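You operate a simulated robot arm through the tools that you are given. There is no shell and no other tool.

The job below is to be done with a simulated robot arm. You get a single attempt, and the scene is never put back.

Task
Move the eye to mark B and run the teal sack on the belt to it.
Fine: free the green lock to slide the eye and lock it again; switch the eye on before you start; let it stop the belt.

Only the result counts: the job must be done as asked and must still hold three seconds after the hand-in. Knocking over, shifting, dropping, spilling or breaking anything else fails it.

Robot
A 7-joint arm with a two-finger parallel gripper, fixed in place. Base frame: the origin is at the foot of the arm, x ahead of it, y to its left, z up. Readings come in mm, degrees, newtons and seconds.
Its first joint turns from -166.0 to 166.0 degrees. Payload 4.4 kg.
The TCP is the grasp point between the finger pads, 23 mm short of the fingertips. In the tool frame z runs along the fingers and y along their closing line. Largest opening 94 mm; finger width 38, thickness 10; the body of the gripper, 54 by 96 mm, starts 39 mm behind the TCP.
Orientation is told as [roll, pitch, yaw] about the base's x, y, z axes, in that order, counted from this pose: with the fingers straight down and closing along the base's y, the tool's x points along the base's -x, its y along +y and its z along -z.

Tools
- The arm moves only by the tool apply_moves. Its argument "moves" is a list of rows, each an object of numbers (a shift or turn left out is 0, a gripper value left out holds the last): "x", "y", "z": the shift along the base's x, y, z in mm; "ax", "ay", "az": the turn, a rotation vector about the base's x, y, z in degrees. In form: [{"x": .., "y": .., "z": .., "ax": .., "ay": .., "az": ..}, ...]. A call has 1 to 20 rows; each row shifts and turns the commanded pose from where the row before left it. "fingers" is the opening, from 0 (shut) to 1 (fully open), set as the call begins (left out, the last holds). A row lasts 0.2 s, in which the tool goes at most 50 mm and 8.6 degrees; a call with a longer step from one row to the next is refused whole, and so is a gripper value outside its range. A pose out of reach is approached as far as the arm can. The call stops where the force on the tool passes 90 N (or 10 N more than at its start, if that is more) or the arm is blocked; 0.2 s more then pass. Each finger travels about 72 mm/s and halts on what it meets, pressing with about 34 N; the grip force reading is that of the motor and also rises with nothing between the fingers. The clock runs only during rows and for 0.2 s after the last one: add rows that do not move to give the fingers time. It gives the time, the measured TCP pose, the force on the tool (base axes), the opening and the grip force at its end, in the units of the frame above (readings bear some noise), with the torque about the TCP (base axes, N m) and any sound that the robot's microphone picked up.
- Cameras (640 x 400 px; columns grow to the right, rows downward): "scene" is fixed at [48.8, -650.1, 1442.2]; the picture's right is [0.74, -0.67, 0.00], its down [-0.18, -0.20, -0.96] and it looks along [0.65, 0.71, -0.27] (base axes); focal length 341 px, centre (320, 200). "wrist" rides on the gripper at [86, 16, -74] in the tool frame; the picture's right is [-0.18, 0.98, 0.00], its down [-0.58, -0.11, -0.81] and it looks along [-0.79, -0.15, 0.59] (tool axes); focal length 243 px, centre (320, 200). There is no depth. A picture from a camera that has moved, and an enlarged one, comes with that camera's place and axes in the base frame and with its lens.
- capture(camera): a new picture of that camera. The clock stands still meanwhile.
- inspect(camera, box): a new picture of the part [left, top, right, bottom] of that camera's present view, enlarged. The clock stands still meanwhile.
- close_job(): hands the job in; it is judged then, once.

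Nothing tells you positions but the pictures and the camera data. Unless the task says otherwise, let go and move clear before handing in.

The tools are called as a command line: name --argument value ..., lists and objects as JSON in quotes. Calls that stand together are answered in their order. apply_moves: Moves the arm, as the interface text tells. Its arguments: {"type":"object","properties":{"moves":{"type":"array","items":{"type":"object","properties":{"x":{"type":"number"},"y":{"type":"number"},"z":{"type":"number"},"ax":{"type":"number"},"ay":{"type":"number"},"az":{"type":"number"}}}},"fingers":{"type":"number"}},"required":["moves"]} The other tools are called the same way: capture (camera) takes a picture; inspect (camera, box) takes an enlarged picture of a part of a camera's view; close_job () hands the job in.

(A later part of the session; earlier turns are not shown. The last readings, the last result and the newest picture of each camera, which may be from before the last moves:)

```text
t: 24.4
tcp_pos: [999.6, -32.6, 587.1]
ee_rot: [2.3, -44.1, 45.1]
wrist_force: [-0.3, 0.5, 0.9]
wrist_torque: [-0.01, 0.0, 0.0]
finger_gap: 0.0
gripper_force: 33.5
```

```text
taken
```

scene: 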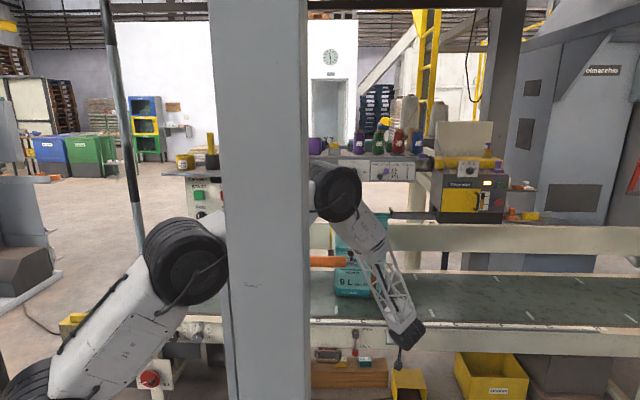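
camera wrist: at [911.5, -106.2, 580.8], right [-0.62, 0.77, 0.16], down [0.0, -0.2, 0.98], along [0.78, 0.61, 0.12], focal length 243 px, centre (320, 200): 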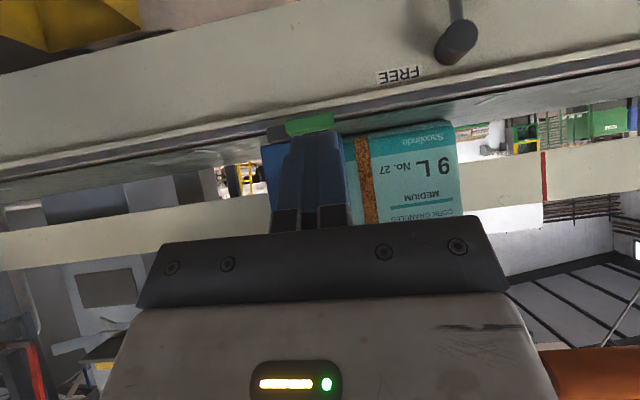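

Facing the rail squarely works. Fingers are aligned with the lever's left end. I'll go down below lever height and forward until the tips are just under it.

apply_moves --moves '[{"x": 1.2, "y": -1.2, "z": -25}, {"x": 1.2, "y": -1.2, "z": -25}, {"x": 1.2, "y": -1.2, "z": -24}, {"x": 15, "y": 15}, {"x": 15, "y": 15}, {"x": 15, "y": 15}, {}]'

inspect --camera "wrist" --box '[220, 40, 420, 240]'

inspect --camera "scene" --box '[340, 270, 430, 340]'

```text
t: 26.0
tcp_pos: [1048.6, 6.2, 511.1]
ee_rot: [2.3, -44.2, 45.1]
wrist_force: [-0.1, -0.7, 0.1]
wrist_torque: [-0.02, -0.01, -0.03]
finger_gap: 0.3
gripper_force: 34.3
```

```text
2.00 times, centred on (320, 140) of wrist
camera zoom: at [959.4, -66.3, 506.0], right [-0.62, 0.77, 0.16], down [0.0, -0.2, 0.98], along [0.78, 0.61, 0.12], focal length 485 px, centre (320, 320)
```

zoom: 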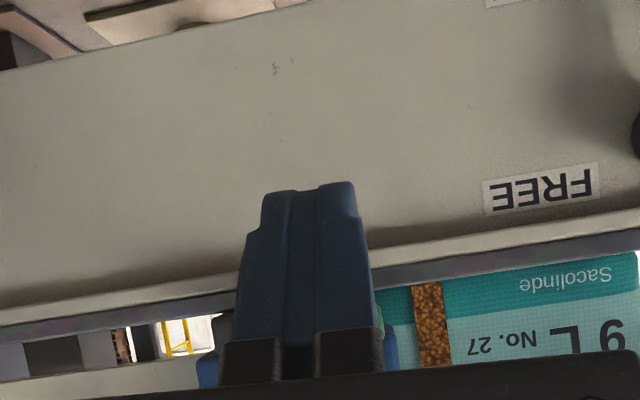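

```text
5.71 times, centred on (385, 305) of scene
camera zoom: at [48.8, -650.1, 1442.2], right [0.74, -0.67, 0.0], down [-0.18, -0.2, -0.96], along [0.65, 0.71, -0.27], focal length 1948 px, centre (-51, -400)
```

zoom: 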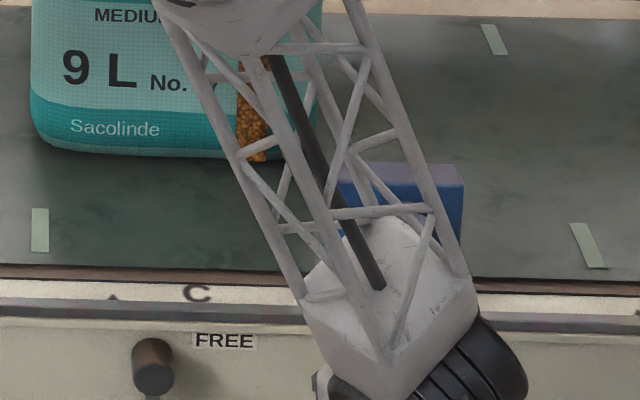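

apply_moves --moves '[{"x": 10, "y": 10}, {"x": 10, "y": 10}, {"x": 10, "y": 10}, {}]'

apply_moves --moves '[{"z": 4}, {"z": 4}, {"z": 4}]'

inspect --camera "wrist" --box '[220, 40, 420, 240]'

```text
t: 27.0
tcp_pos: [1079.7, 36.7, 511.3]
ee_rot: [2.3, -44.0, 45.1]
wrist_force: [0.3, -0.8, -0.5]
wrist_torque: [0.01, -0.04, 0.01]
finger_gap: 0.1
gripper_force: 33.7
```

```text
t: 27.8
tcp_pos: [1080.5, 36.4, 523.9]
ee_rot: [2.3, -44.2, 45.0]
wrist_force: [-0.2, -0.4, -0.3]
wrist_torque: [-0.02, 0.03, -0.01]
finger_gap: 0.0
gripper_force: 34.3
```

```text
2.00 times, centred on (320, 140) of wrist
camera zoom: at [990.6, -35.3, 518.9], right [-0.62, 0.77, 0.16], down [0.0, -0.2, 0.98], along [0.78, 0.61, 0.12], focal length 485 px, centre (320, 320)
```

zoom: 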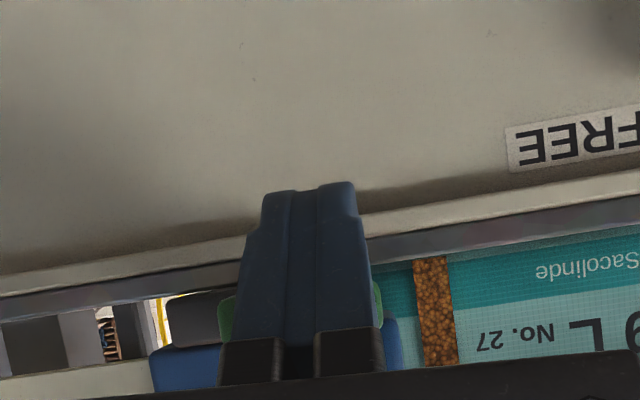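

No contact yet. I'll shift slightly left toward the lever's end and lift in small steps.

apply_moves --moves '[{"x": -2.1, "y": 2.1}, {"x": -2.1, "y": 2.1}, {"z": 4}, {"z": 4}]'

apply_moves --moves '[{"z": 4}, {"z": 4}]'

inspect --camera "wrist" --box '[220, 40, 420, 240]'

```text
t: 28.8
tcp_pos: [1076.1, 42.1, 531.4]
ee_rot: [2.3, -44.0, 45.1]
wrist_force: [-10.3, -6.3, -3.4]
wrist_torque: [0.0, 0.09, 0.02]
finger_gap: 0.0
gripper_force: 33.8
```

```text
t: 29.4
tcp_pos: [1075.0, 43.2, 541.3]
ee_rot: [2.2, -44.3, 45.1]
wrist_force: [0.2, -0.1, -0.1]
wrist_torque: [-0.02, 0.03, 0.07]
finger_gap: 0.0
gripper_force: 34.1
```

```text
2.00 times, centred on (320, 140) of wrist
camera zoom: at [987.0, -30.1, 535.7], right [-0.62, 0.77, 0.16], down [0.0, -0.2, 0.98], along [0.78, 0.61, 0.12], focal length 485 px, centre (320, 320)
```

zoom: 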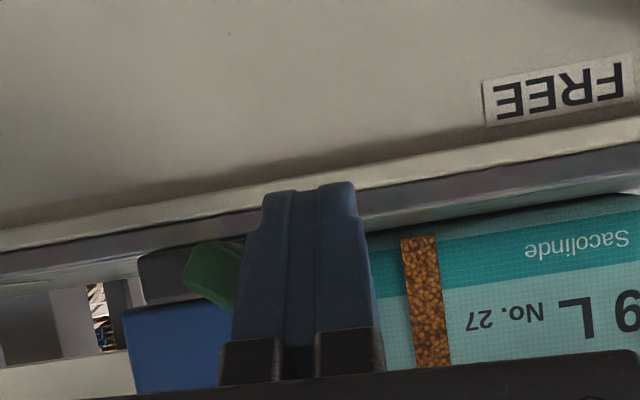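

The lever turns upward, already about 40° rotated. I'll continue lifting and then push it right toward vertical.

apply_moves --moves '[{"z": 5}, {"z": 5}, {"z": 5}, {"z": 4}, {"x": 2.5, "y": -2.5}, {"x": 2.5, "y": -2.5}]'

inspect --camera "wrist" --box '[220, 40, 420, 240]'

```text
t: 30.8
tcp_pos: [1079.2, 36.8, 559.0]
ee_rot: [2.3, -44.1, 45.0]
wrist_force: [-0.4, 1.1, -0.5]
wrist_torque: [0.05, 0.01, 0.01]
finger_gap: 0.2
gripper_force: 34.1
```

```text
2.00 times, centred on (320, 140) of wrist
camera zoom: at [991.0, -36.2, 553.2], right [-0.62, 0.77, 0.16], down [0.0, -0.2, 0.98], along [0.78, 0.61, 0.12], focal length 485 px, centre (320, 320)
```

zoom: 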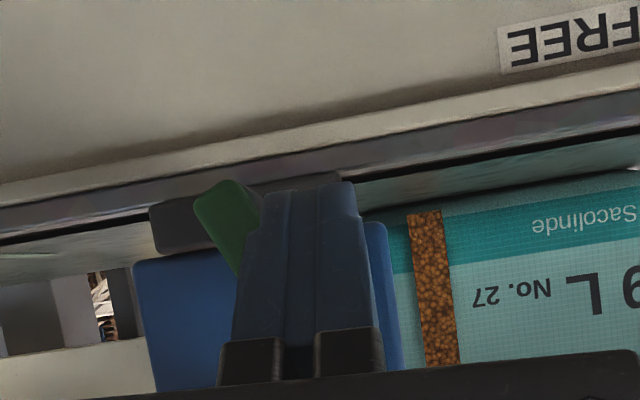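

About 60° now. Pushing further right.

apply_moves --moves '[{"x": 2.5, "y": -2.5}, {"x": 2.5, "y": -2.5}, {"x": 2.5, "y": -2.5}]'

inspect --camera "wrist" --box '[220, 40, 420, 240]'

```text
t: 31.6
tcp_pos: [1087.6, 30.6, 558.3]
ee_rot: [2.2, -44.1, 45.0]
wrist_force: [-0.4, -0.9, 0.1]
wrist_torque: [0.01, 0.0, 0.03]
finger_gap: 0.0
gripper_force: 33.7
```

```text
2.00 times, centred on (320, 140) of wrist
camera zoom: at [998.1, -43.2, 553.5], right [-0.62, 0.77, 0.16], down [0.0, -0.2, 0.98], along [0.78, 0.61, 0.12], focal length 485 px, centre (320, 320)
```

zoom: 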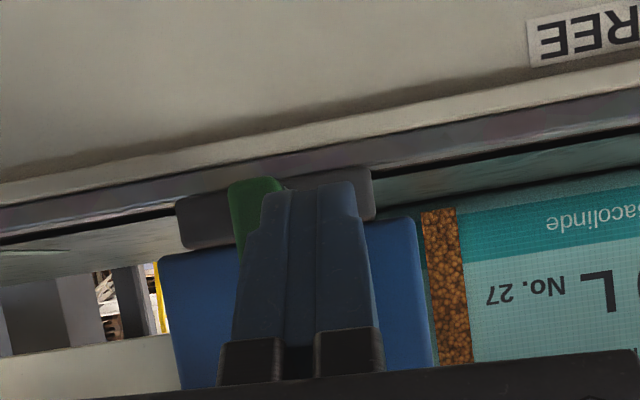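

Nearly vertical. A bit more to see where it stops.

apply_moves --moves '[{"x": 2, "y": -2}, {"x": 2, "y": -2}]'

inspect --camera "wrist" --box '[220, 40, 420, 240]'

```text
t: 32.2
tcp_pos: [1090.2, 26.0, 558.1]
ee_rot: [2.4, -44.1, 45.1]
wrist_force: [-3.2, -0.6, 1.0]
wrist_torque: [0.04, -0.02, 0.04]
finger_gap: 0.0
gripper_force: 34.0
```

```text
2.00 times, centred on (320, 140) of wrist
camera zoom: at [1002.4, -46.8, 553.3], right [-0.62, 0.77, 0.16], down [0.0, -0.2, 0.98], along [0.78, 0.61, 0.12], focal length 485 px, centre (320, 320)
```

zoom: 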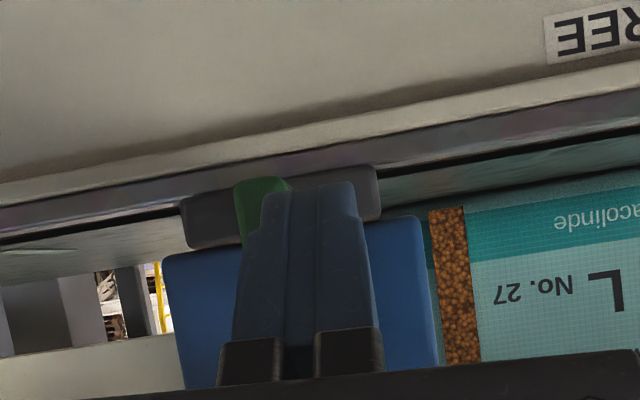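

The lever is vertical and the eye now slides freely (it moved with the last small push). I'll withdraw, open the fingers, and line up with the eye's knob to grasp it squarely.

apply_moves --moves '[{"x": -14, "y": -14, "z": -2}, {"x": -14, "y": -14}, {"x": -14, "y": -14}, {"x": -14, "y": -14}, {"x": -14, "y": -14}, {"x": 3, "y": -3, "z": 17}, {"x": 3, "y": -3, "z": 17}, {"x": 3, "y": -3, "z": 17}, {"x": 3, "y": -3, "z": 17}, {}]'

apply_moves --fingers 0.75 --moves '[{}, {}, {}]'

capture --camera "wrist"

inspect --camera "scene" --box '[340, 270, 430, 340]'

```text
t: 34.4
tcp_pos: [1034.7, -56.2, 625.0]
ee_rot: [2.3, -44.0, 45.0]
wrist_force: [0.7, 0.0, -0.9]
wrist_torque: [0.04, 0.01, -0.01]
finger_gap: 0.1
gripper_force: 34.2
```

```text
t: 35.2
tcp_pos: [1034.3, -56.2, 626.3]
ee_rot: [2.3, -44.1, 44.9]
wrist_force: [-0.1, -0.2, -0.3]
wrist_torque: [0.04, -0.03, 0.02]
finger_gap: 70.7
gripper_force: 0.2
```

```text
taken
camera wrist: at [945.7, -128.9, 620.5], right [-0.62, 0.77, 0.16], down [0.0, -0.2, 0.98], along [0.78, 0.61, 0.12], focal length 243 px, centre (320, 200)
```

wrist: 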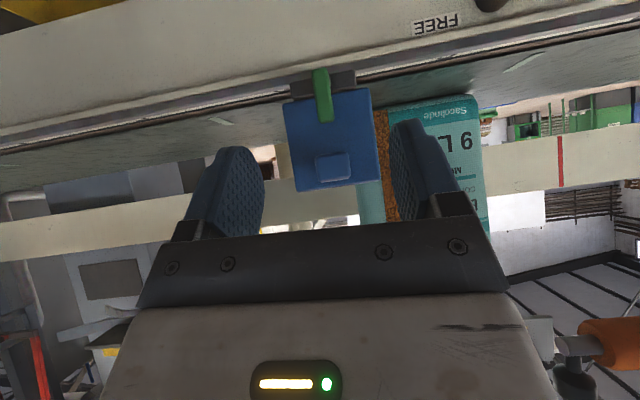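

```text
5.71 times, centred on (385, 305) of scene
camera zoom: at [48.8, -650.1, 1442.2], right [0.74, -0.67, 0.0], down [-0.18, -0.2, -0.96], along [0.65, 0.71, -0.27], focal length 1948 px, centre (-51, -400)
```

zoom: 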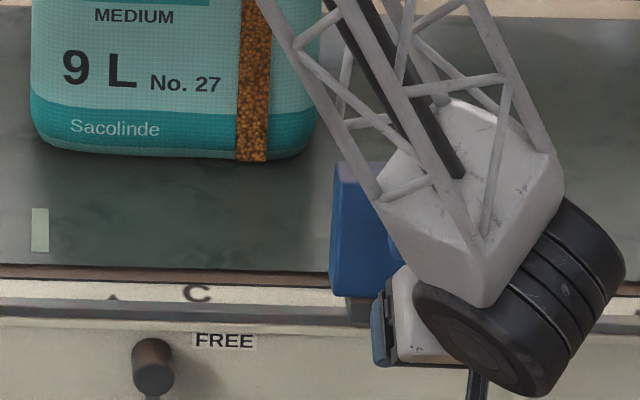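

The lever stands up and the knob is centred between the fingers at u≈772, z≈620. Moving straight in to grasp it.

apply_moves --moves '[{"x": 12, "y": 12}, {"x": 12, "y": 12}, {"x": 12, "y": 12}, {"x": 12, "y": 12}, {"x": 12, "y": 12}, {"x": 10, "y": 10}, {"x": 9, "y": 9}, {}]'

inspect --camera "wrist" --box '[200, 40, 440, 240]'

```text
t: 37.0
tcp_pos: [1112.9, 23.5, 626.1]
ee_rot: [2.3, -44.2, 45.0]
wrist_force: [0.4, 0.4, -0.3]
wrist_torque: [-0.04, 0.0, -0.02]
finger_gap: 70.3
gripper_force: 0.1
```

```text
2.00 times, centred on (320, 140) of wrist
camera zoom: at [1023.8, -49.3, 619.5], right [-0.62, 0.77, 0.16], down [0.0, -0.2, 0.98], along [0.78, 0.61, 0.12], focal length 485 px, centre (320, 320)
```

zoom: 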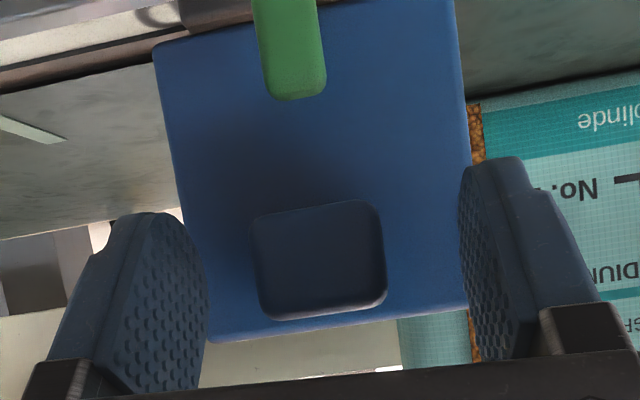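

The knob sits between the pads. Closing on it.

apply_moves --fingers 0 --moves '[{}, {}, {}, {}]'

inspect --camera "wrist" --box '[200, 40, 440, 240]'

```text
t: 38.0
tcp_pos: [1112.5, 24.0, 625.0]
ee_rot: [2.2, -44.1, 44.9]
wrist_force: [1.1, 2.4, -2.8]
wrist_torque: [-0.79, -0.54, -0.96]
finger_gap: 32.6
gripper_force: 45.3
```

```text
2.00 times, centred on (320, 140) of wrist
camera zoom: at [1023.8, -49.3, 619.6], right [-0.62, 0.77, 0.16], down [0.0, -0.2, 0.98], along [0.78, 0.61, 0.12], focal length 485 px, centre (320, 320)
```

zoom: 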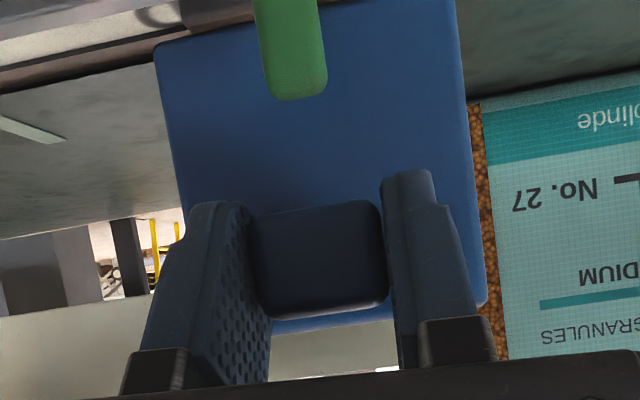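

Knob grasped (gap 32.6 mm). Starting to slide the eye left along the rail.

apply_moves --moves '[{"x": -5, "y": 5}, {"x": -10, "y": 10}, {"x": -10, "y": 10}, {"x": -10, "y": 10}]'

capture --camera "wrist"

capture --camera "scene"

```text
t: 39.0
tcp_pos: [1077.5, 56.8, 625.3]
ee_rot: [2.3, -44.1, 45.0]
wrist_force: [24.4, 22.1, -17.8]
wrist_torque: [-0.66, -0.58, -0.97]
finger_gap: 32.5
gripper_force: 45.0
```

```text
taken
camera wrist: at [988.1, -14.7, 620.0], right [-0.62, 0.77, 0.16], down [0.0, -0.2, 0.98], along [0.78, 0.61, 0.12], focal length 243 px, centre (320, 200)
```

wrist: 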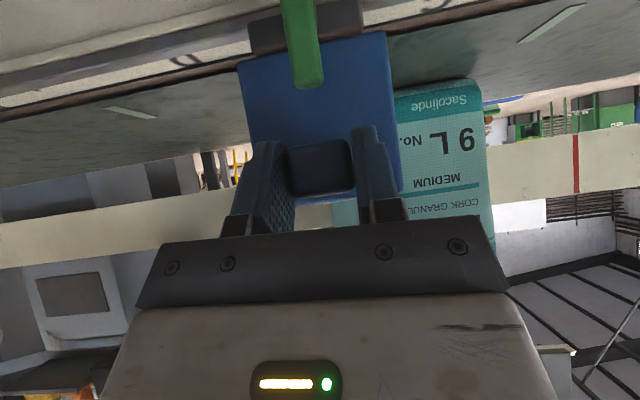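

```text
taken
```

scene: 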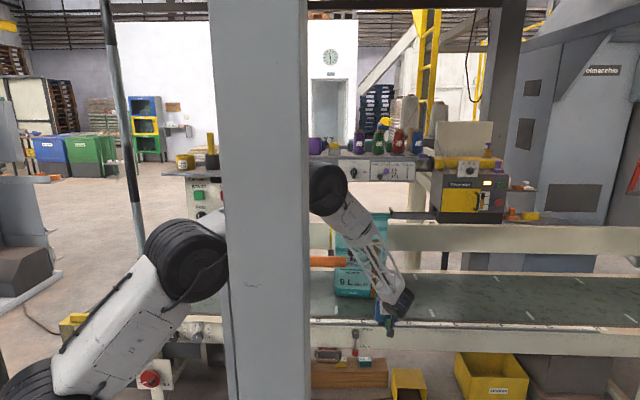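

apply_moves --moves '[{}, {}]'

```text
t: 39.6
tcp_pos: [1076.8, 58.5, 625.2]
ee_rot: [2.3, -44.2, 45.0]
wrist_force: [21.5, 24.2, -14.5]
wrist_torque: [-0.67, -0.61, -0.88]
finger_gap: 32.6
gripper_force: 45.3
```

apply_moves --moves '[{"x": 1, "y": 1, "z": -0.5}, {}]'

```text
t: 40.2
tcp_pos: [1078.4, 55.5, 624.3]
ee_rot: [2.2, -44.1, 45.1]
wrist_force: [-9.4, -10.1, 10.4]
wrist_torque: [-0.72, -0.69, -0.95]
finger_gap: 32.4
gripper_force: 45.3
```

The arm is stiff and the offset was only about 1 mm. Continuing the slide with a small correction and checking forces as I go.

apply_moves --moves '[{"x": -9.8, "y": 10.1}, {"x": -9.8, "y": 10.1}, {"x": -9.8, "y": 10.1}, {"x": -9.8, "y": 10.1}, {"x": -9.8, "y": 10.1}]'

```text
t: 41.4
tcp_pos: [1027.2, 109.3, 625.1]
ee_rot: [2.2, -44.2, 45.0]
wrist_force: [-20.9, -24.1, 14.1]
wrist_torque: [-0.56, -0.93, -1.01]
finger_gap: 32.7
gripper_force: 44.8
```

apply_moves --moves '[{"x": -10.7, "y": 9.3}, {"x": -10, "y": 10}, {"x": -10, "y": 10}, {"x": -10, "y": 10}, {"x": -10, "y": 10}]'

capture --camera "wrist"

capture --camera "scene"

```text
t: 42.6
tcp_pos: [978.5, 158.5, 624.1]
ee_rot: [2.3, -44.0, 45.0]
wrist_force: [7.5, 4.8, -13.1]
wrist_torque: [-0.8, -0.63, -0.89]
finger_gap: 32.6
gripper_force: 44.7
```

```text
taken
camera wrist: at [889.5, 85.4, 619.4], right [-0.62, 0.77, 0.16], down [0.0, -0.2, 0.98], along [0.78, 0.61, 0.12], focal length 243 px, centre (320, 200)
```

wrist: 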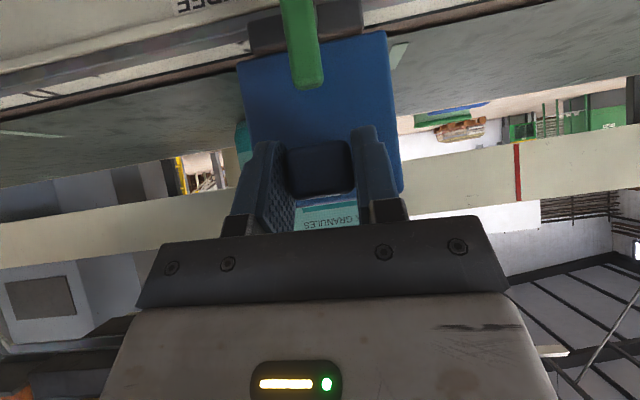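

```text
taken
```

scene: 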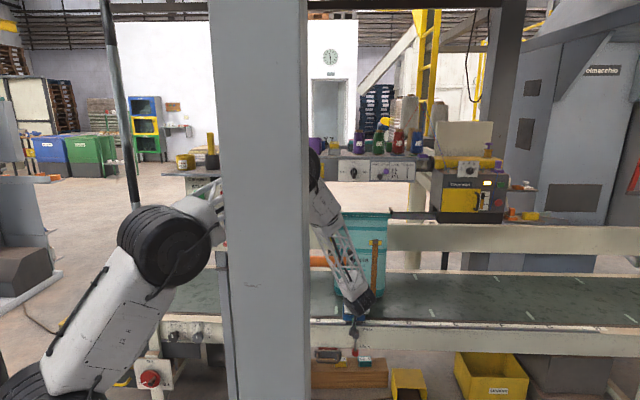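

Sliding smoothly; the eye is now near C (u≈580). Continuing left.

apply_moves --moves '[{"x": -12, "y": 12}, {"x": -12, "y": 12}, {"x": -12, "y": 12}, {"x": -12, "y": 12}, {"x": -12, "y": 12}]'

capture --camera "scene"

capture --camera "wrist"

```text
t: 43.8
tcp_pos: [917.4, 218.9, 623.2]
ee_rot: [2.3, -44.2, 44.9]
wrist_force: [0.2, -4.1, -8.5]
wrist_torque: [-0.46, -0.98, -0.86]
finger_gap: 32.4
gripper_force: 45.3
```

```text
taken
```

scene: 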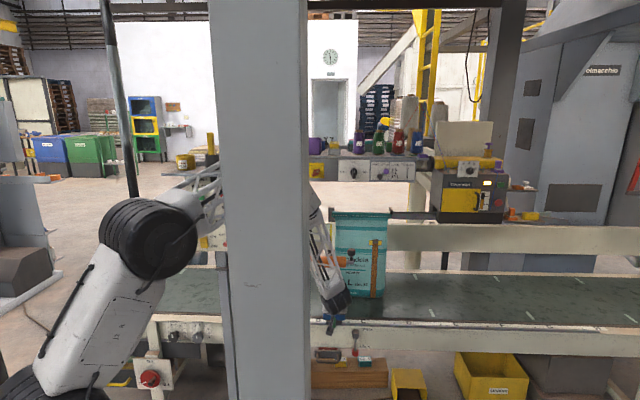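

```text
taken
camera wrist: at [828.7, 145.9, 619.6], right [-0.62, 0.77, 0.16], down [0.0, -0.2, 0.98], along [0.78, 0.61, 0.12], focal length 243 px, centre (320, 200)
```

wrist: 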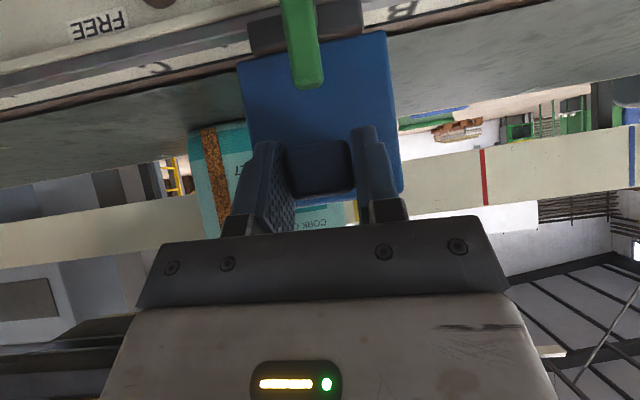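

B's letter is just to the right of its tick; the eye needs about 128 mm more to reach B's tick at u≈366.

apply_moves --moves '[{"x": -13, "y": 13}, {"x": -13, "y": 13}, {"x": -13, "y": 13}, {"x": -13, "y": 13}, {"x": -13, "y": 13}, {"x": -13, "y": 13}, {"x": -12, "y": 12}, {}]'

capture --camera "wrist"

capture --camera "scene"

```text
t: 45.6
tcp_pos: [829.0, 309.8, 625.2]
ee_rot: [2.3, -44.2, 45.1]
wrist_force: [18.0, 19.9, -26.1]
wrist_torque: [-0.77, -0.63, -0.96]
finger_gap: 32.8
gripper_force: 45.3
```

```text
taken
camera wrist: at [739.7, 236.0, 619.5], right [-0.62, 0.77, 0.16], down [0.0, -0.2, 0.98], along [0.78, 0.61, 0.12], focal length 243 px, centre (320, 200)
```

wrist: 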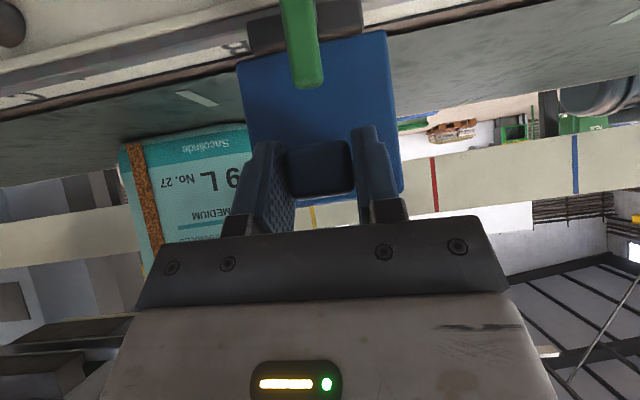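

```text
taken
```

scene: 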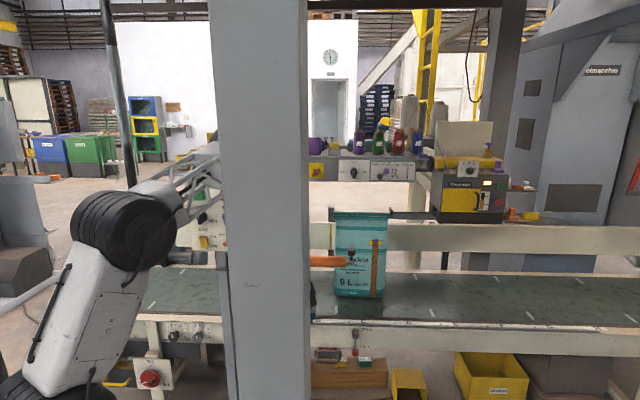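

The eye's at u≈367. I'll zoom in to check its position against the B letter before letting go.

inspect --camera "wrist" --box '[120, 0, 440, 120]'

```text
2.00 times, centred on (280, 60) of wrist
camera zoom: at [739.7, 236.0, 619.5], right [-0.62, 0.77, 0.16], down [0.0, -0.2, 0.98], along [0.78, 0.61, 0.12], focal length 485 px, centre (400, 480)
```

zoom: 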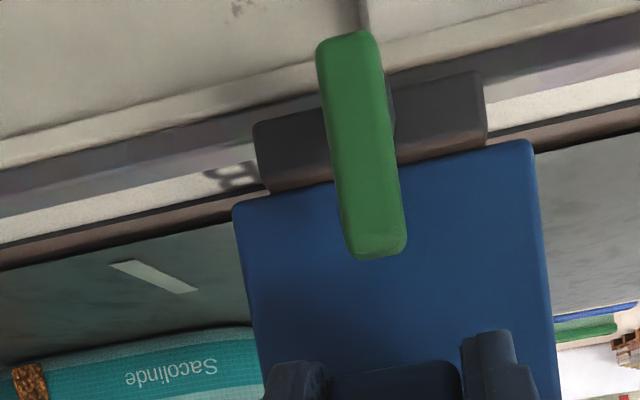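

By my estimate the carriage centre (u≈366.5) matches B's tick (362–366). I'll release, back off, and check from above.

apply_moves --fingers 0.75 --moves '[{}, {}, {}]'

apply_moves --moves '[{"x": -14, "y": -14}, {"x": -14, "y": -14}, {"x": -14, "y": -14}, {"x": -14, "y": -14}, {"x": -14, "y": -14}, {"x": -14, "y": -14}, {"z": 20}, {"z": 20}, {"z": 20}, {"z": 20}, {"z": 20}, {}]'

capture --camera "wrist"

```text
t: 46.4
tcp_pos: [828.7, 308.3, 625.6]
ee_rot: [2.3, -44.1, 45.0]
wrist_force: [-0.5, 0.1, -0.5]
wrist_torque: [-0.01, 0.01, -0.03]
finger_gap: 70.6
gripper_force: 0.0
```

```text
t: 49.0
tcp_pos: [743.4, 223.2, 724.7]
ee_rot: [2.3, -44.2, 45.1]
wrist_force: [0.6, -0.2, 0.4]
wrist_torque: [-0.02, 0.0, 0.03]
finger_gap: 70.7
gripper_force: 0.1
```

```text
taken
camera wrist: at [654.7, 150.8, 719.5], right [-0.62, 0.77, 0.16], down [0.0, -0.2, 0.98], along [0.78, 0.61, 0.12], focal length 243 px, centre (320, 200)
```

wrist: 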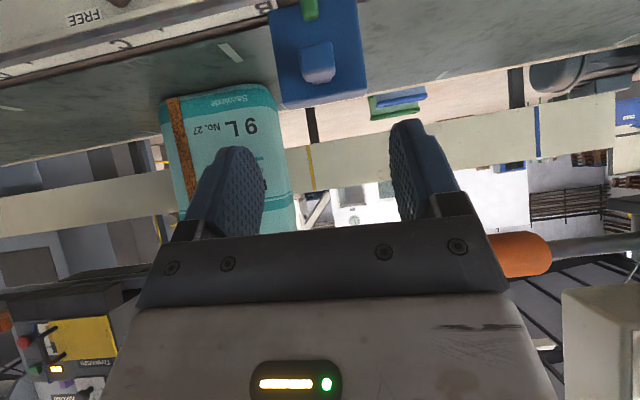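

I'll untilt and rise so the camera sees the ticks on both sides of the eye (A and C) from straight in front; that fixes B's tick precisely.

apply_moves --fingers 0 --moves '[{"x": 1.3, "y": -2.7, "z": 18, "ax": -6.0, "ay": 6.0}, {"x": 1.3, "y": -2.7, "z": 18, "ax": -6.0, "ay": 6.0}, {"x": 1.3, "y": -2.7, "z": 18, "ax": -6.0, "ay": 6.0}, {"x": 1.3, "y": -2.7, "z": 18, "ax": -6.0, "ay": 6.0}, {"x": 1.3, "y": -2.7, "z": 15, "ax": -1.63, "ay": -1.63}, {}]'

capture --camera "wrist"

inspect --camera "wrist" --box '[100, 0, 540, 160]'

```text
t: 50.4
tcp_pos: [750.1, 212.5, 803.5]
ee_rot: [1.2, -10.2, 45.3]
wrist_force: [0.2, -0.4, 0.4]
wrist_torque: [0.02, -0.02, 0.04]
finger_gap: 0.2
gripper_force: 33.5
out of reach, approached as far as the arm can: row 5
```

```text
taken
camera wrist: at [671.9, 151.7, 863.2], right [-0.57, 0.82, 0.05], down [0.39, 0.22, 0.89], along [0.72, 0.53, -0.44], focal length 243 px, centre (320, 200)
```

wrist: 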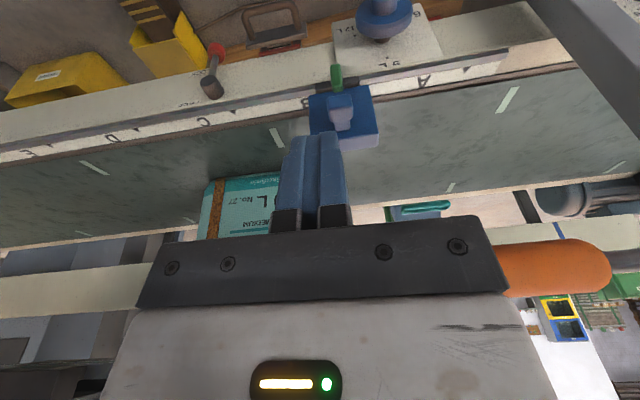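

```text
1.45 times, centred on (320, 80) of wrist
camera zoom: at [671.9, 151.7, 863.2], right [-0.57, 0.82, 0.05], down [0.39, 0.22, 0.89], along [0.72, 0.53, -0.44], focal length 353 px, centre (320, 374)
```

zoom: 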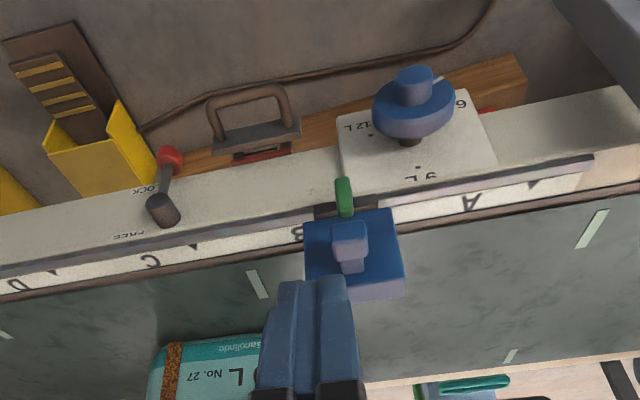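

inspect --camera "wrist" --box '[180, 50, 340, 150]'

inspect --camera "wrist" --box '[300, 40, 520, 150]'

inspect --camera "wrist" --box '[0, 90, 200, 190]'

```text
4.00 times, centred on (260, 100) of wrist
camera zoom: at [671.9, 151.7, 863.2], right [-0.57, 0.82, 0.05], down [0.39, 0.22, 0.89], along [0.72, 0.53, -0.44], focal length 970 px, centre (560, 600)
```

zoom: 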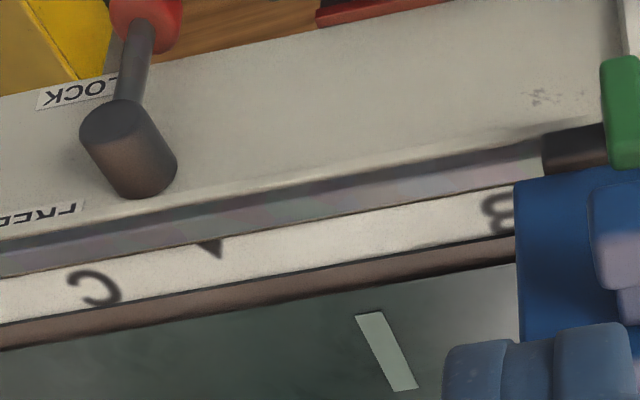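

```text
2.91 times, centred on (410, 95) of wrist
camera zoom: at [671.9, 151.7, 863.2], right [-0.57, 0.82, 0.05], down [0.39, 0.22, 0.89], along [0.72, 0.53, -0.44], focal length 706 px, centre (58, 506)
```

zoom: 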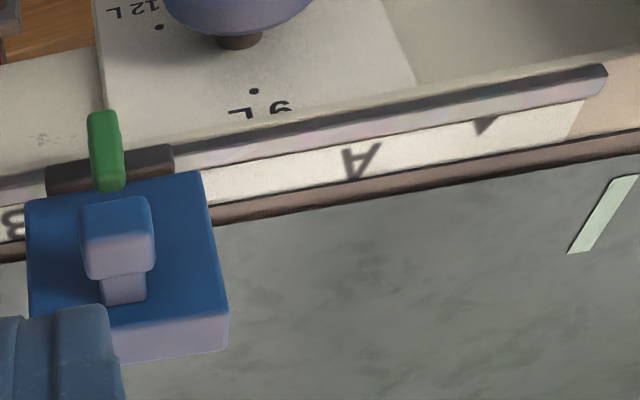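

```text
3.20 times, centred on (100, 140) of wrist
camera zoom: at [671.9, 151.7, 863.2], right [-0.57, 0.82, 0.05], down [0.39, 0.22, 0.89], along [0.72, 0.53, -0.44], focal length 776 px, centre (1024, 392)
```

zoom: 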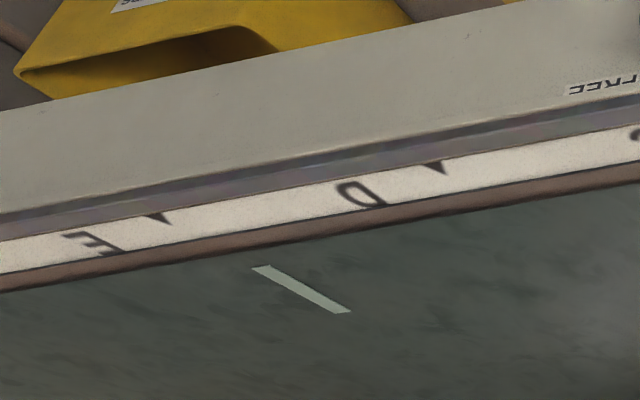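

By the picture, ticks A and C sit symmetrically about u≈364, while the eye's centre is about 5–6 mm to the right of B. I'll go back, re-grasp the knob with the tool 5.5 mm further left, and so centre the eye on B.

apply_moves --fingers 0.75 --moves '[{"x": -1.3, "y": 2.7, "z": -15, "ax": 1.63, "ay": 1.63}, {"x": -1.3, "y": 2.7, "z": -18, "ax": 6.0, "ay": -6.0}, {"x": -1.3, "y": 2.7, "z": -18, "ax": 6.0, "ay": -6.0}, {"x": -1.3, "y": 2.7, "z": -18, "ax": 6.0, "ay": -6.0}, {"x": -1.3, "y": 2.7, "z": -18, "ax": 6.0, "ay": -6.0}, {"x": -2, "y": 2, "z": -25}, {"x": -1.9, "y": 1.9, "z": -25}, {"z": -25}, {"z": -25}, {}]'

capture --camera "wrist"

```text
t: 52.6
tcp_pos: [741.5, 231.7, 616.5]
ee_rot: [2.3, -44.1, 45.0]
wrist_force: [0.2, -0.8, 0.3]
wrist_torque: [-0.03, 0.01, 0.05]
finger_gap: 70.6
gripper_force: 0.1
```

```text
taken
camera wrist: at [651.4, 157.7, 611.5], right [-0.62, 0.77, 0.16], down [0.0, -0.2, 0.98], along [0.78, 0.61, 0.12], focal length 243 px, centre (320, 200)
```

wrist: 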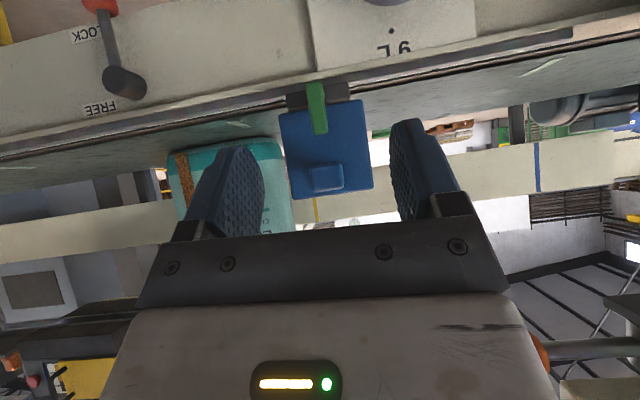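

apply_moves --moves '[{"x": 1.4, "y": -1.4, "z": 8}, {"x": 14, "y": 14}, {"x": 14, "y": 14}, {"x": 14, "y": 14}, {"x": 14, "y": 14}, {"x": 14, "y": 14}, {"x": 12, "y": 12}, {}]'

inspect --camera "wrist" --box '[200, 40, 440, 240]'

```text
t: 54.4
tcp_pos: [824.2, 309.7, 624.3]
ee_rot: [2.2, -44.1, 45.1]
wrist_force: [-0.1, -0.7, -0.4]
wrist_torque: [-0.01, 0.0, -0.02]
finger_gap: 70.6
gripper_force: 0.1
```

```text
2.00 times, centred on (320, 140) of wrist
camera zoom: at [734.7, 236.8, 619.0], right [-0.62, 0.77, 0.16], down [0.0, -0.2, 0.98], along [0.78, 0.61, 0.12], focal length 485 px, centre (320, 320)
```

zoom: 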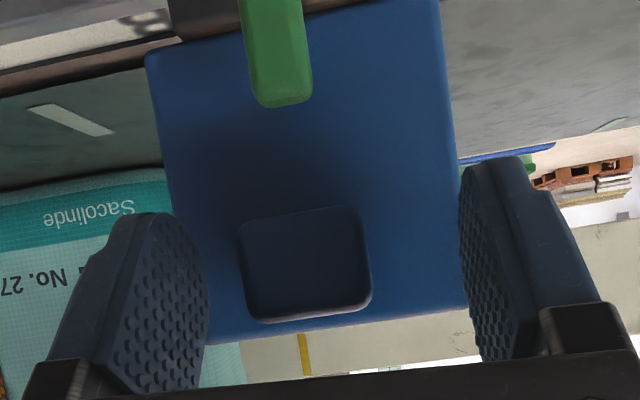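

The knob is about 3 mm right of the tool, and my refined fit puts B's tick about 7 mm left of the eye's position. I'll shift the tool 3.5 mm left and close, which will pull the free eye onto B.

apply_moves --moves '[{"x": -2.5, "y": 2.5}, {}]'

apply_moves --fingers 0 --moves '[{}, {}, {}, {}]'

inspect --camera "wrist" --box '[120, 0, 440, 120]'

```text
t: 55.0
tcp_pos: [820.8, 313.8, 624.8]
ee_rot: [2.4, -44.1, 45.0]
wrist_force: [0.2, -0.2, 0.4]
wrist_torque: [0.01, 0.04, 0.02]
finger_gap: 70.7
gripper_force: 0.0
```

```text
t: 56.0
tcp_pos: [821.9, 313.2, 624.5]
ee_rot: [2.4, -44.1, 45.0]
wrist_force: [0.4, 1.2, -0.6]
wrist_torque: [-0.74, -0.54, -0.93]
finger_gap: 32.6
gripper_force: 45.1
```

```text
2.00 times, centred on (280, 60) of wrist
camera zoom: at [732.0, 239.6, 618.9], right [-0.62, 0.77, 0.16], down [0.0, -0.2, 0.98], along [0.78, 0.61, 0.12], focal length 485 px, centre (400, 480)
```

zoom: 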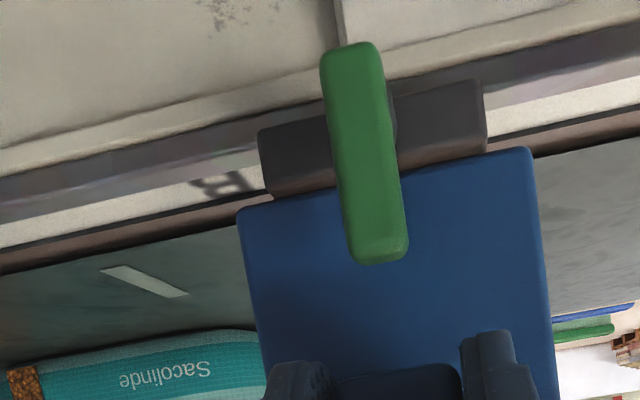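

The eye is now pulled to u≈360 in tool readings, i.e. on B by my fit. I'll release, withdraw, and come back with closed fingers to the right of the upright lever to turn it back down to locked.

apply_moves --fingers 0.75 --moves '[{}, {}, {}, {"x": -14, "y": -14}, {"x": -14, "y": -14}, {"x": -14, "y": -14}, {"x": -14, "y": -14}, {"x": -14, "y": -14}, {"x": -14, "y": -14}, {}]'

apply_moves --fingers 0 --moves '[{"x": 4, "y": -4, "z": -16}, {"x": 4, "y": -4, "z": -16}, {"x": 4, "y": -4, "z": -16}, {"x": 1.4, "y": -1.4, "z": -16}, {}]'

capture --camera "wrist"

```text
t: 58.2
tcp_pos: [738.1, 228.8, 624.3]
ee_rot: [2.3, -44.2, 45.0]
wrist_force: [0.3, -0.6, 0.0]
wrist_torque: [0.01, -0.03, 0.0]
finger_gap: 70.4
gripper_force: 0.0
```

```text
t: 59.4
tcp_pos: [751.4, 216.2, 560.9]
ee_rot: [2.3, -44.1, 45.0]
wrist_force: [0.2, 0.9, 0.7]
wrist_torque: [0.01, 0.0, -0.03]
finger_gap: 0.0
gripper_force: 34.2
```

```text
taken
camera wrist: at [661.6, 142.9, 556.0], right [-0.62, 0.77, 0.16], down [0.0, -0.2, 0.98], along [0.78, 0.61, 0.12], focal length 243 px, centre (320, 200)
```

wrist: 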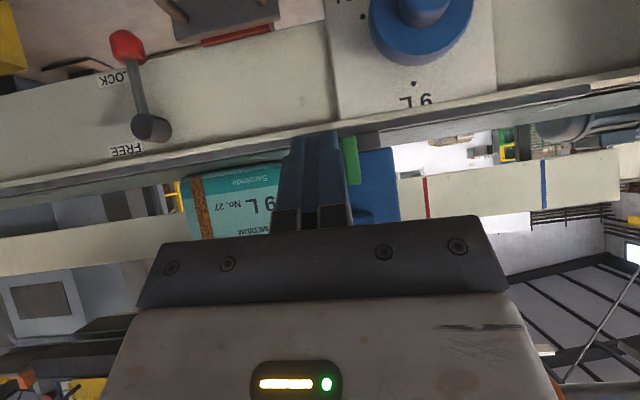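

apply_moves --moves '[{"x": 13, "y": 13}, {"x": 13, "y": 13}, {"x": 13, "y": 13}, {"x": 13, "y": 13}, {"x": 12, "y": 12}, {"x": 11, "y": 11}, {}]'

inspect --camera "wrist" --box '[220, 40, 440, 240]'

```text
t: 61.0
tcp_pos: [824.2, 290.7, 560.4]
ee_rot: [2.3, -44.1, 45.0]
wrist_force: [-0.1, 0.3, -0.1]
wrist_torque: [-0.01, 0.02, -0.02]
finger_gap: 0.1
gripper_force: 34.3
```

```text
2.00 times, centred on (330, 140) of wrist
camera zoom: at [735.9, 218.2, 554.9], right [-0.62, 0.77, 0.16], down [0.0, -0.2, 0.98], along [0.78, 0.61, 0.12], focal length 485 px, centre (300, 320)
```

zoom: 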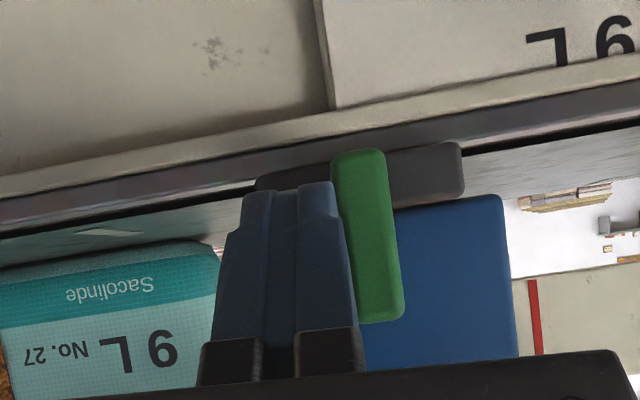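

The finger is right beside the upright lever. Pushing it left gently.

apply_moves --moves '[{"x": -3, "y": 3}, {"x": -3, "y": 3}, {"x": -3, "y": 3}, {"x": -3, "y": 3}]'

inspect --camera "wrist" --box '[220, 40, 440, 240]'

```text
t: 62.0
tcp_pos: [813.6, 302.9, 559.6]
ee_rot: [2.3, -44.1, 45.1]
wrist_force: [2.0, -1.6, 1.8]
wrist_torque: [0.06, -0.03, -0.08]
finger_gap: 0.0
gripper_force: 34.5
```

```text
2.00 times, centred on (330, 140) of wrist
camera zoom: at [724.4, 229.7, 555.2], right [-0.62, 0.77, 0.16], down [0.0, -0.2, 0.98], along [0.78, 0.61, 0.12], focal length 485 px, centre (300, 320)
```

zoom: 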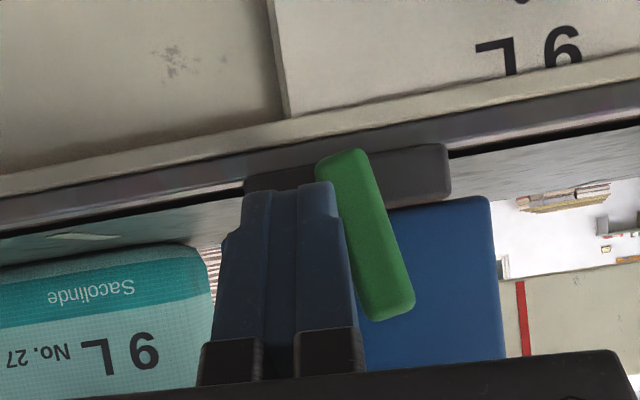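

The lever leaned left about 15°, but the free eye slid about 12 mm left with it. A straight-down push on the leaning lever won't drag the eye, so I'll re-centre the eye via the knob first, then press the leaning lever down from above.

apply_moves --moves '[{"x": 2, "y": -2}, {"x": -14, "y": -14}, {"x": -14, "y": -14}, {"x": -14, "y": -14}, {"x": -14, "y": -14}, {"x": -14, "y": -14}, {"z": 16}, {"z": 16}, {"z": 16}, {"z": 16}, {}]'

apply_moves --fingers 0.8 --moves '[{}, {}, {}]'

capture --camera "wrist"

```text
t: 64.4
tcp_pos: [744.5, 230.4, 624.0]
ee_rot: [2.2, -44.2, 45.1]
wrist_force: [-0.6, 0.2, -0.1]
wrist_torque: [-0.01, -0.03, -0.01]
finger_gap: 0.1
gripper_force: 34.5
```

```text
t: 65.2
tcp_pos: [744.5, 230.0, 623.6]
ee_rot: [2.3, -44.1, 45.1]
wrist_force: [0.6, 0.4, -0.1]
wrist_torque: [-0.02, 0.01, 0.04]
finger_gap: 75.1
gripper_force: 0.1
```

```text
taken
camera wrist: at [656.0, 157.4, 619.3], right [-0.62, 0.77, 0.16], down [0.0, -0.2, 0.98], along [0.78, 0.61, 0.12], focal length 243 px, centre (320, 200)
```

wrist: 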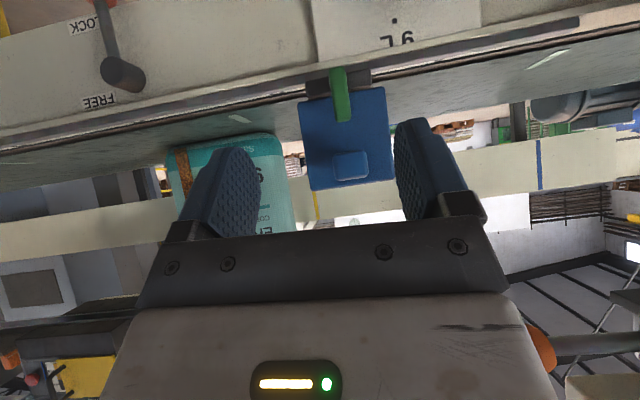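

inspect --camera "wrist" --box '[280, 50, 420, 200]'

```text
2.67 times, centred on (350, 125) of wrist
camera zoom: at [656.0, 157.4, 619.3], right [-0.62, 0.77, 0.16], down [0.0, -0.2, 0.98], along [0.78, 0.61, 0.12], focal length 647 px, centre (240, 400)
```

zoom: 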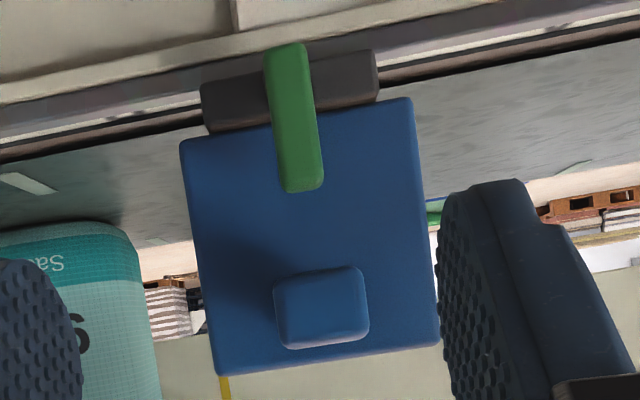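

The lever sprang back upright, so it has a hold force and must be pushed past the middle. I'll re-centre the eye first via the knob. After that I'll push the lever near its tip and follow its arc, since the small force needed there should not move the eye.

apply_moves --moves '[{"x": -2.5, "y": 2.5, "z": 1}, {"x": 14, "y": 14}, {"x": 14, "y": 14}, {"x": 14, "y": 14}, {"x": 14, "y": 14}, {"x": 14, "y": 14}, {"x": 10, "y": 10}, {}]'

```text
t: 67.0
tcp_pos: [823.3, 311.9, 625.3]
ee_rot: [2.2, -44.0, 45.0]
wrist_force: [0.4, -0.3, 0.6]
wrist_torque: [0.01, 0.01, 0.01]
finger_gap: 75.3
gripper_force: 0.0
```

apply_moves --fingers 0 --moves '[{}, {}, {}, {}]'

apply_moves --fingers 0.75 --moves '[{}, {}, {}, {"x": -14, "y": -14}, {"x": -14, "y": -14}, {"x": -14, "y": -14}, {"x": -14, "y": -14}, {"x": -14, "y": -14}, {"x": -14, "y": -14}, {}]'

apply_moves --fingers 0 --moves '[{"x": 4, "y": -4, "z": -16}, {"x": 4, "y": -4, "z": -16}, {"x": 4, "y": -4, "z": -15}, {"x": 4, "y": -4}, {"x": 13, "y": 13}, {"x": 13, "y": 13}, {"x": 13, "y": 13}, {"x": 13, "y": 13}, {"x": 12, "y": 12}, {"x": 11, "y": 11}, {}]'

inspect --camera "wrist" --box '[220, 40, 440, 240]'

```text
t: 68.0
tcp_pos: [821.8, 312.4, 625.2]
ee_rot: [2.3, -44.1, 45.0]
wrist_force: [1.9, 2.0, -2.1]
wrist_torque: [-0.71, -0.56, -0.99]
finger_gap: 32.5
gripper_force: 44.9
```

```text
t: 70.2
tcp_pos: [738.6, 228.1, 624.0]
ee_rot: [2.4, -44.1, 45.0]
wrist_force: [0.2, -0.4, 0.8]
wrist_torque: [0.02, -0.03, -0.01]
finger_gap: 70.5
gripper_force: 0.1
```

```text
t: 72.6
tcp_pos: [830.0, 287.6, 578.6]
ee_rot: [2.4, -44.1, 45.0]
wrist_force: [0.0, -0.2, 0.4]
wrist_torque: [0.01, 0.02, 0.02]
finger_gap: 0.1
gripper_force: 34.3
```

```text
2.00 times, centred on (330, 140) of wrist
camera zoom: at [740.8, 214.6, 573.0], right [-0.62, 0.77, 0.16], down [0.0, -0.2, 0.98], along [0.78, 0.61, 0.12], focal length 485 px, centre (300, 320)
```

zoom: 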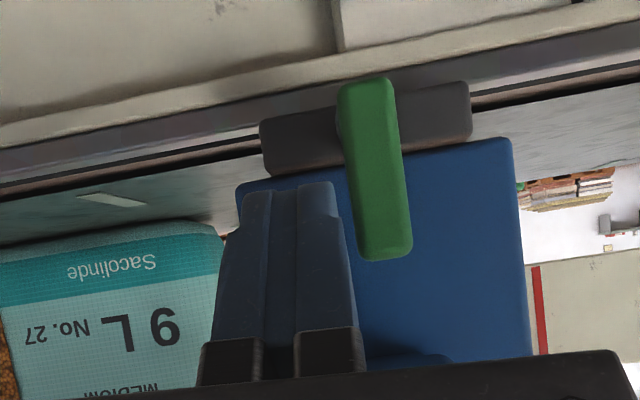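

The finger is at the lever's right, near the tip. I'll drop slightly and push left along the arc in small steps, then check whether the eye moves.

apply_moves --moves '[{"x": -2.8, "y": 2.8, "z": -5.6}, {"x": -2.8, "y": 2.8, "z": 0.5}, {"x": -3.2, "y": 3.2, "z": 0.5}, {"x": -2.8, "y": 2.8}, {"x": -2.8, "y": 2.8, "z": -0.5}]'

inspect --camera "wrist" --box '[220, 40, 440, 240]'

```text
t: 73.8
tcp_pos: [815.8, 302.4, 574.2]
ee_rot: [2.3, -44.2, 44.9]
wrist_force: [1.0, -0.7, 0.1]
wrist_torque: [0.0, 0.01, -0.01]
finger_gap: 0.1
gripper_force: 34.2
```

```text
2.00 times, centred on (330, 140) of wrist
camera zoom: at [726.4, 229.8, 568.8], right [-0.62, 0.77, 0.16], down [0.0, -0.2, 0.98], along [0.78, 0.61, 0.12], focal length 485 px, centre (300, 320)
```

zoom: 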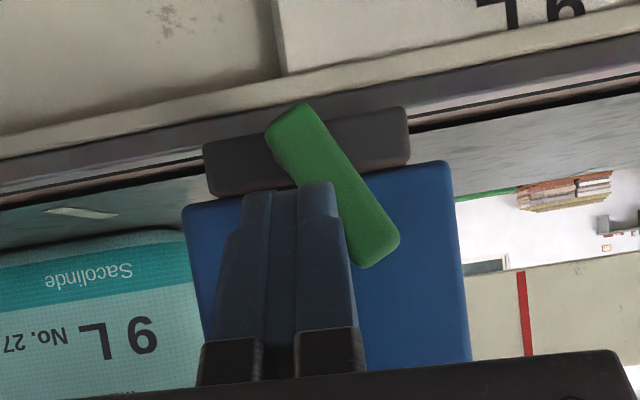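

Lever is leaning about 30° and the eye stayed put (about 1 N only). Continuing along the arc.

apply_moves --moves '[{"x": -2.8, "y": 2.8, "z": -1.5}, {"x": -2.4, "y": 2.4, "z": -1.8}, {"x": -2.3, "y": 2.3, "z": -2.3}, {"x": -2.3, "y": 2.3, "z": -2.3}]'

inspect --camera "wrist" --box '[220, 40, 440, 240]'

```text
t: 74.8
tcp_pos: [805.1, 311.9, 565.5]
ee_rot: [2.3, -44.2, 45.0]
wrist_force: [-0.4, -0.7, -0.1]
wrist_torque: [0.0, 0.0, 0.03]
finger_gap: 0.0
gripper_force: 34.2
```

```text
2.00 times, centred on (330, 140) of wrist
camera zoom: at [716.5, 239.1, 560.4], right [-0.62, 0.77, 0.16], down [0.0, -0.2, 0.98], along [0.78, 0.61, 0.12], focal length 485 px, centre (300, 320)
```

zoom: 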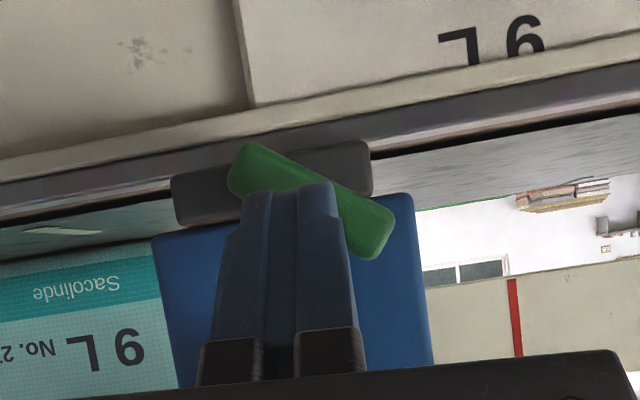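

apply_moves --moves '[{"x": -1.7, "y": 1.7, "z": -3}, {"x": -1.7, "y": 1.7, "z": -3.2}, {"x": -1.1, "y": 1.1, "z": -3.6}, {"x": -1.1, "y": 1.1, "z": -3.4}]'

inspect --camera "wrist" --box '[220, 40, 440, 240]'

```text
t: 75.8
tcp_pos: [799.2, 317.6, 552.8]
ee_rot: [2.3, -44.1, 45.0]
wrist_force: [0.3, 0.4, 0.3]
wrist_torque: [-0.03, 0.02, -0.02]
finger_gap: 0.0
gripper_force: 34.1
```

```text
2.00 times, centred on (330, 140) of wrist
camera zoom: at [711.0, 244.6, 547.2], right [-0.62, 0.77, 0.16], down [0.0, -0.2, 0.98], along [0.78, 0.61, 0.12], focal length 485 px, centre (300, 320)
```

zoom: 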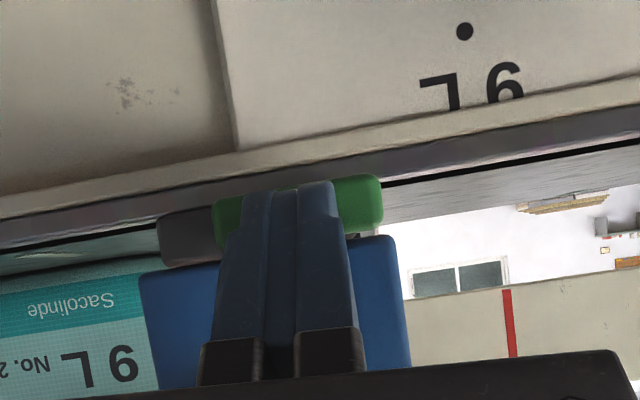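

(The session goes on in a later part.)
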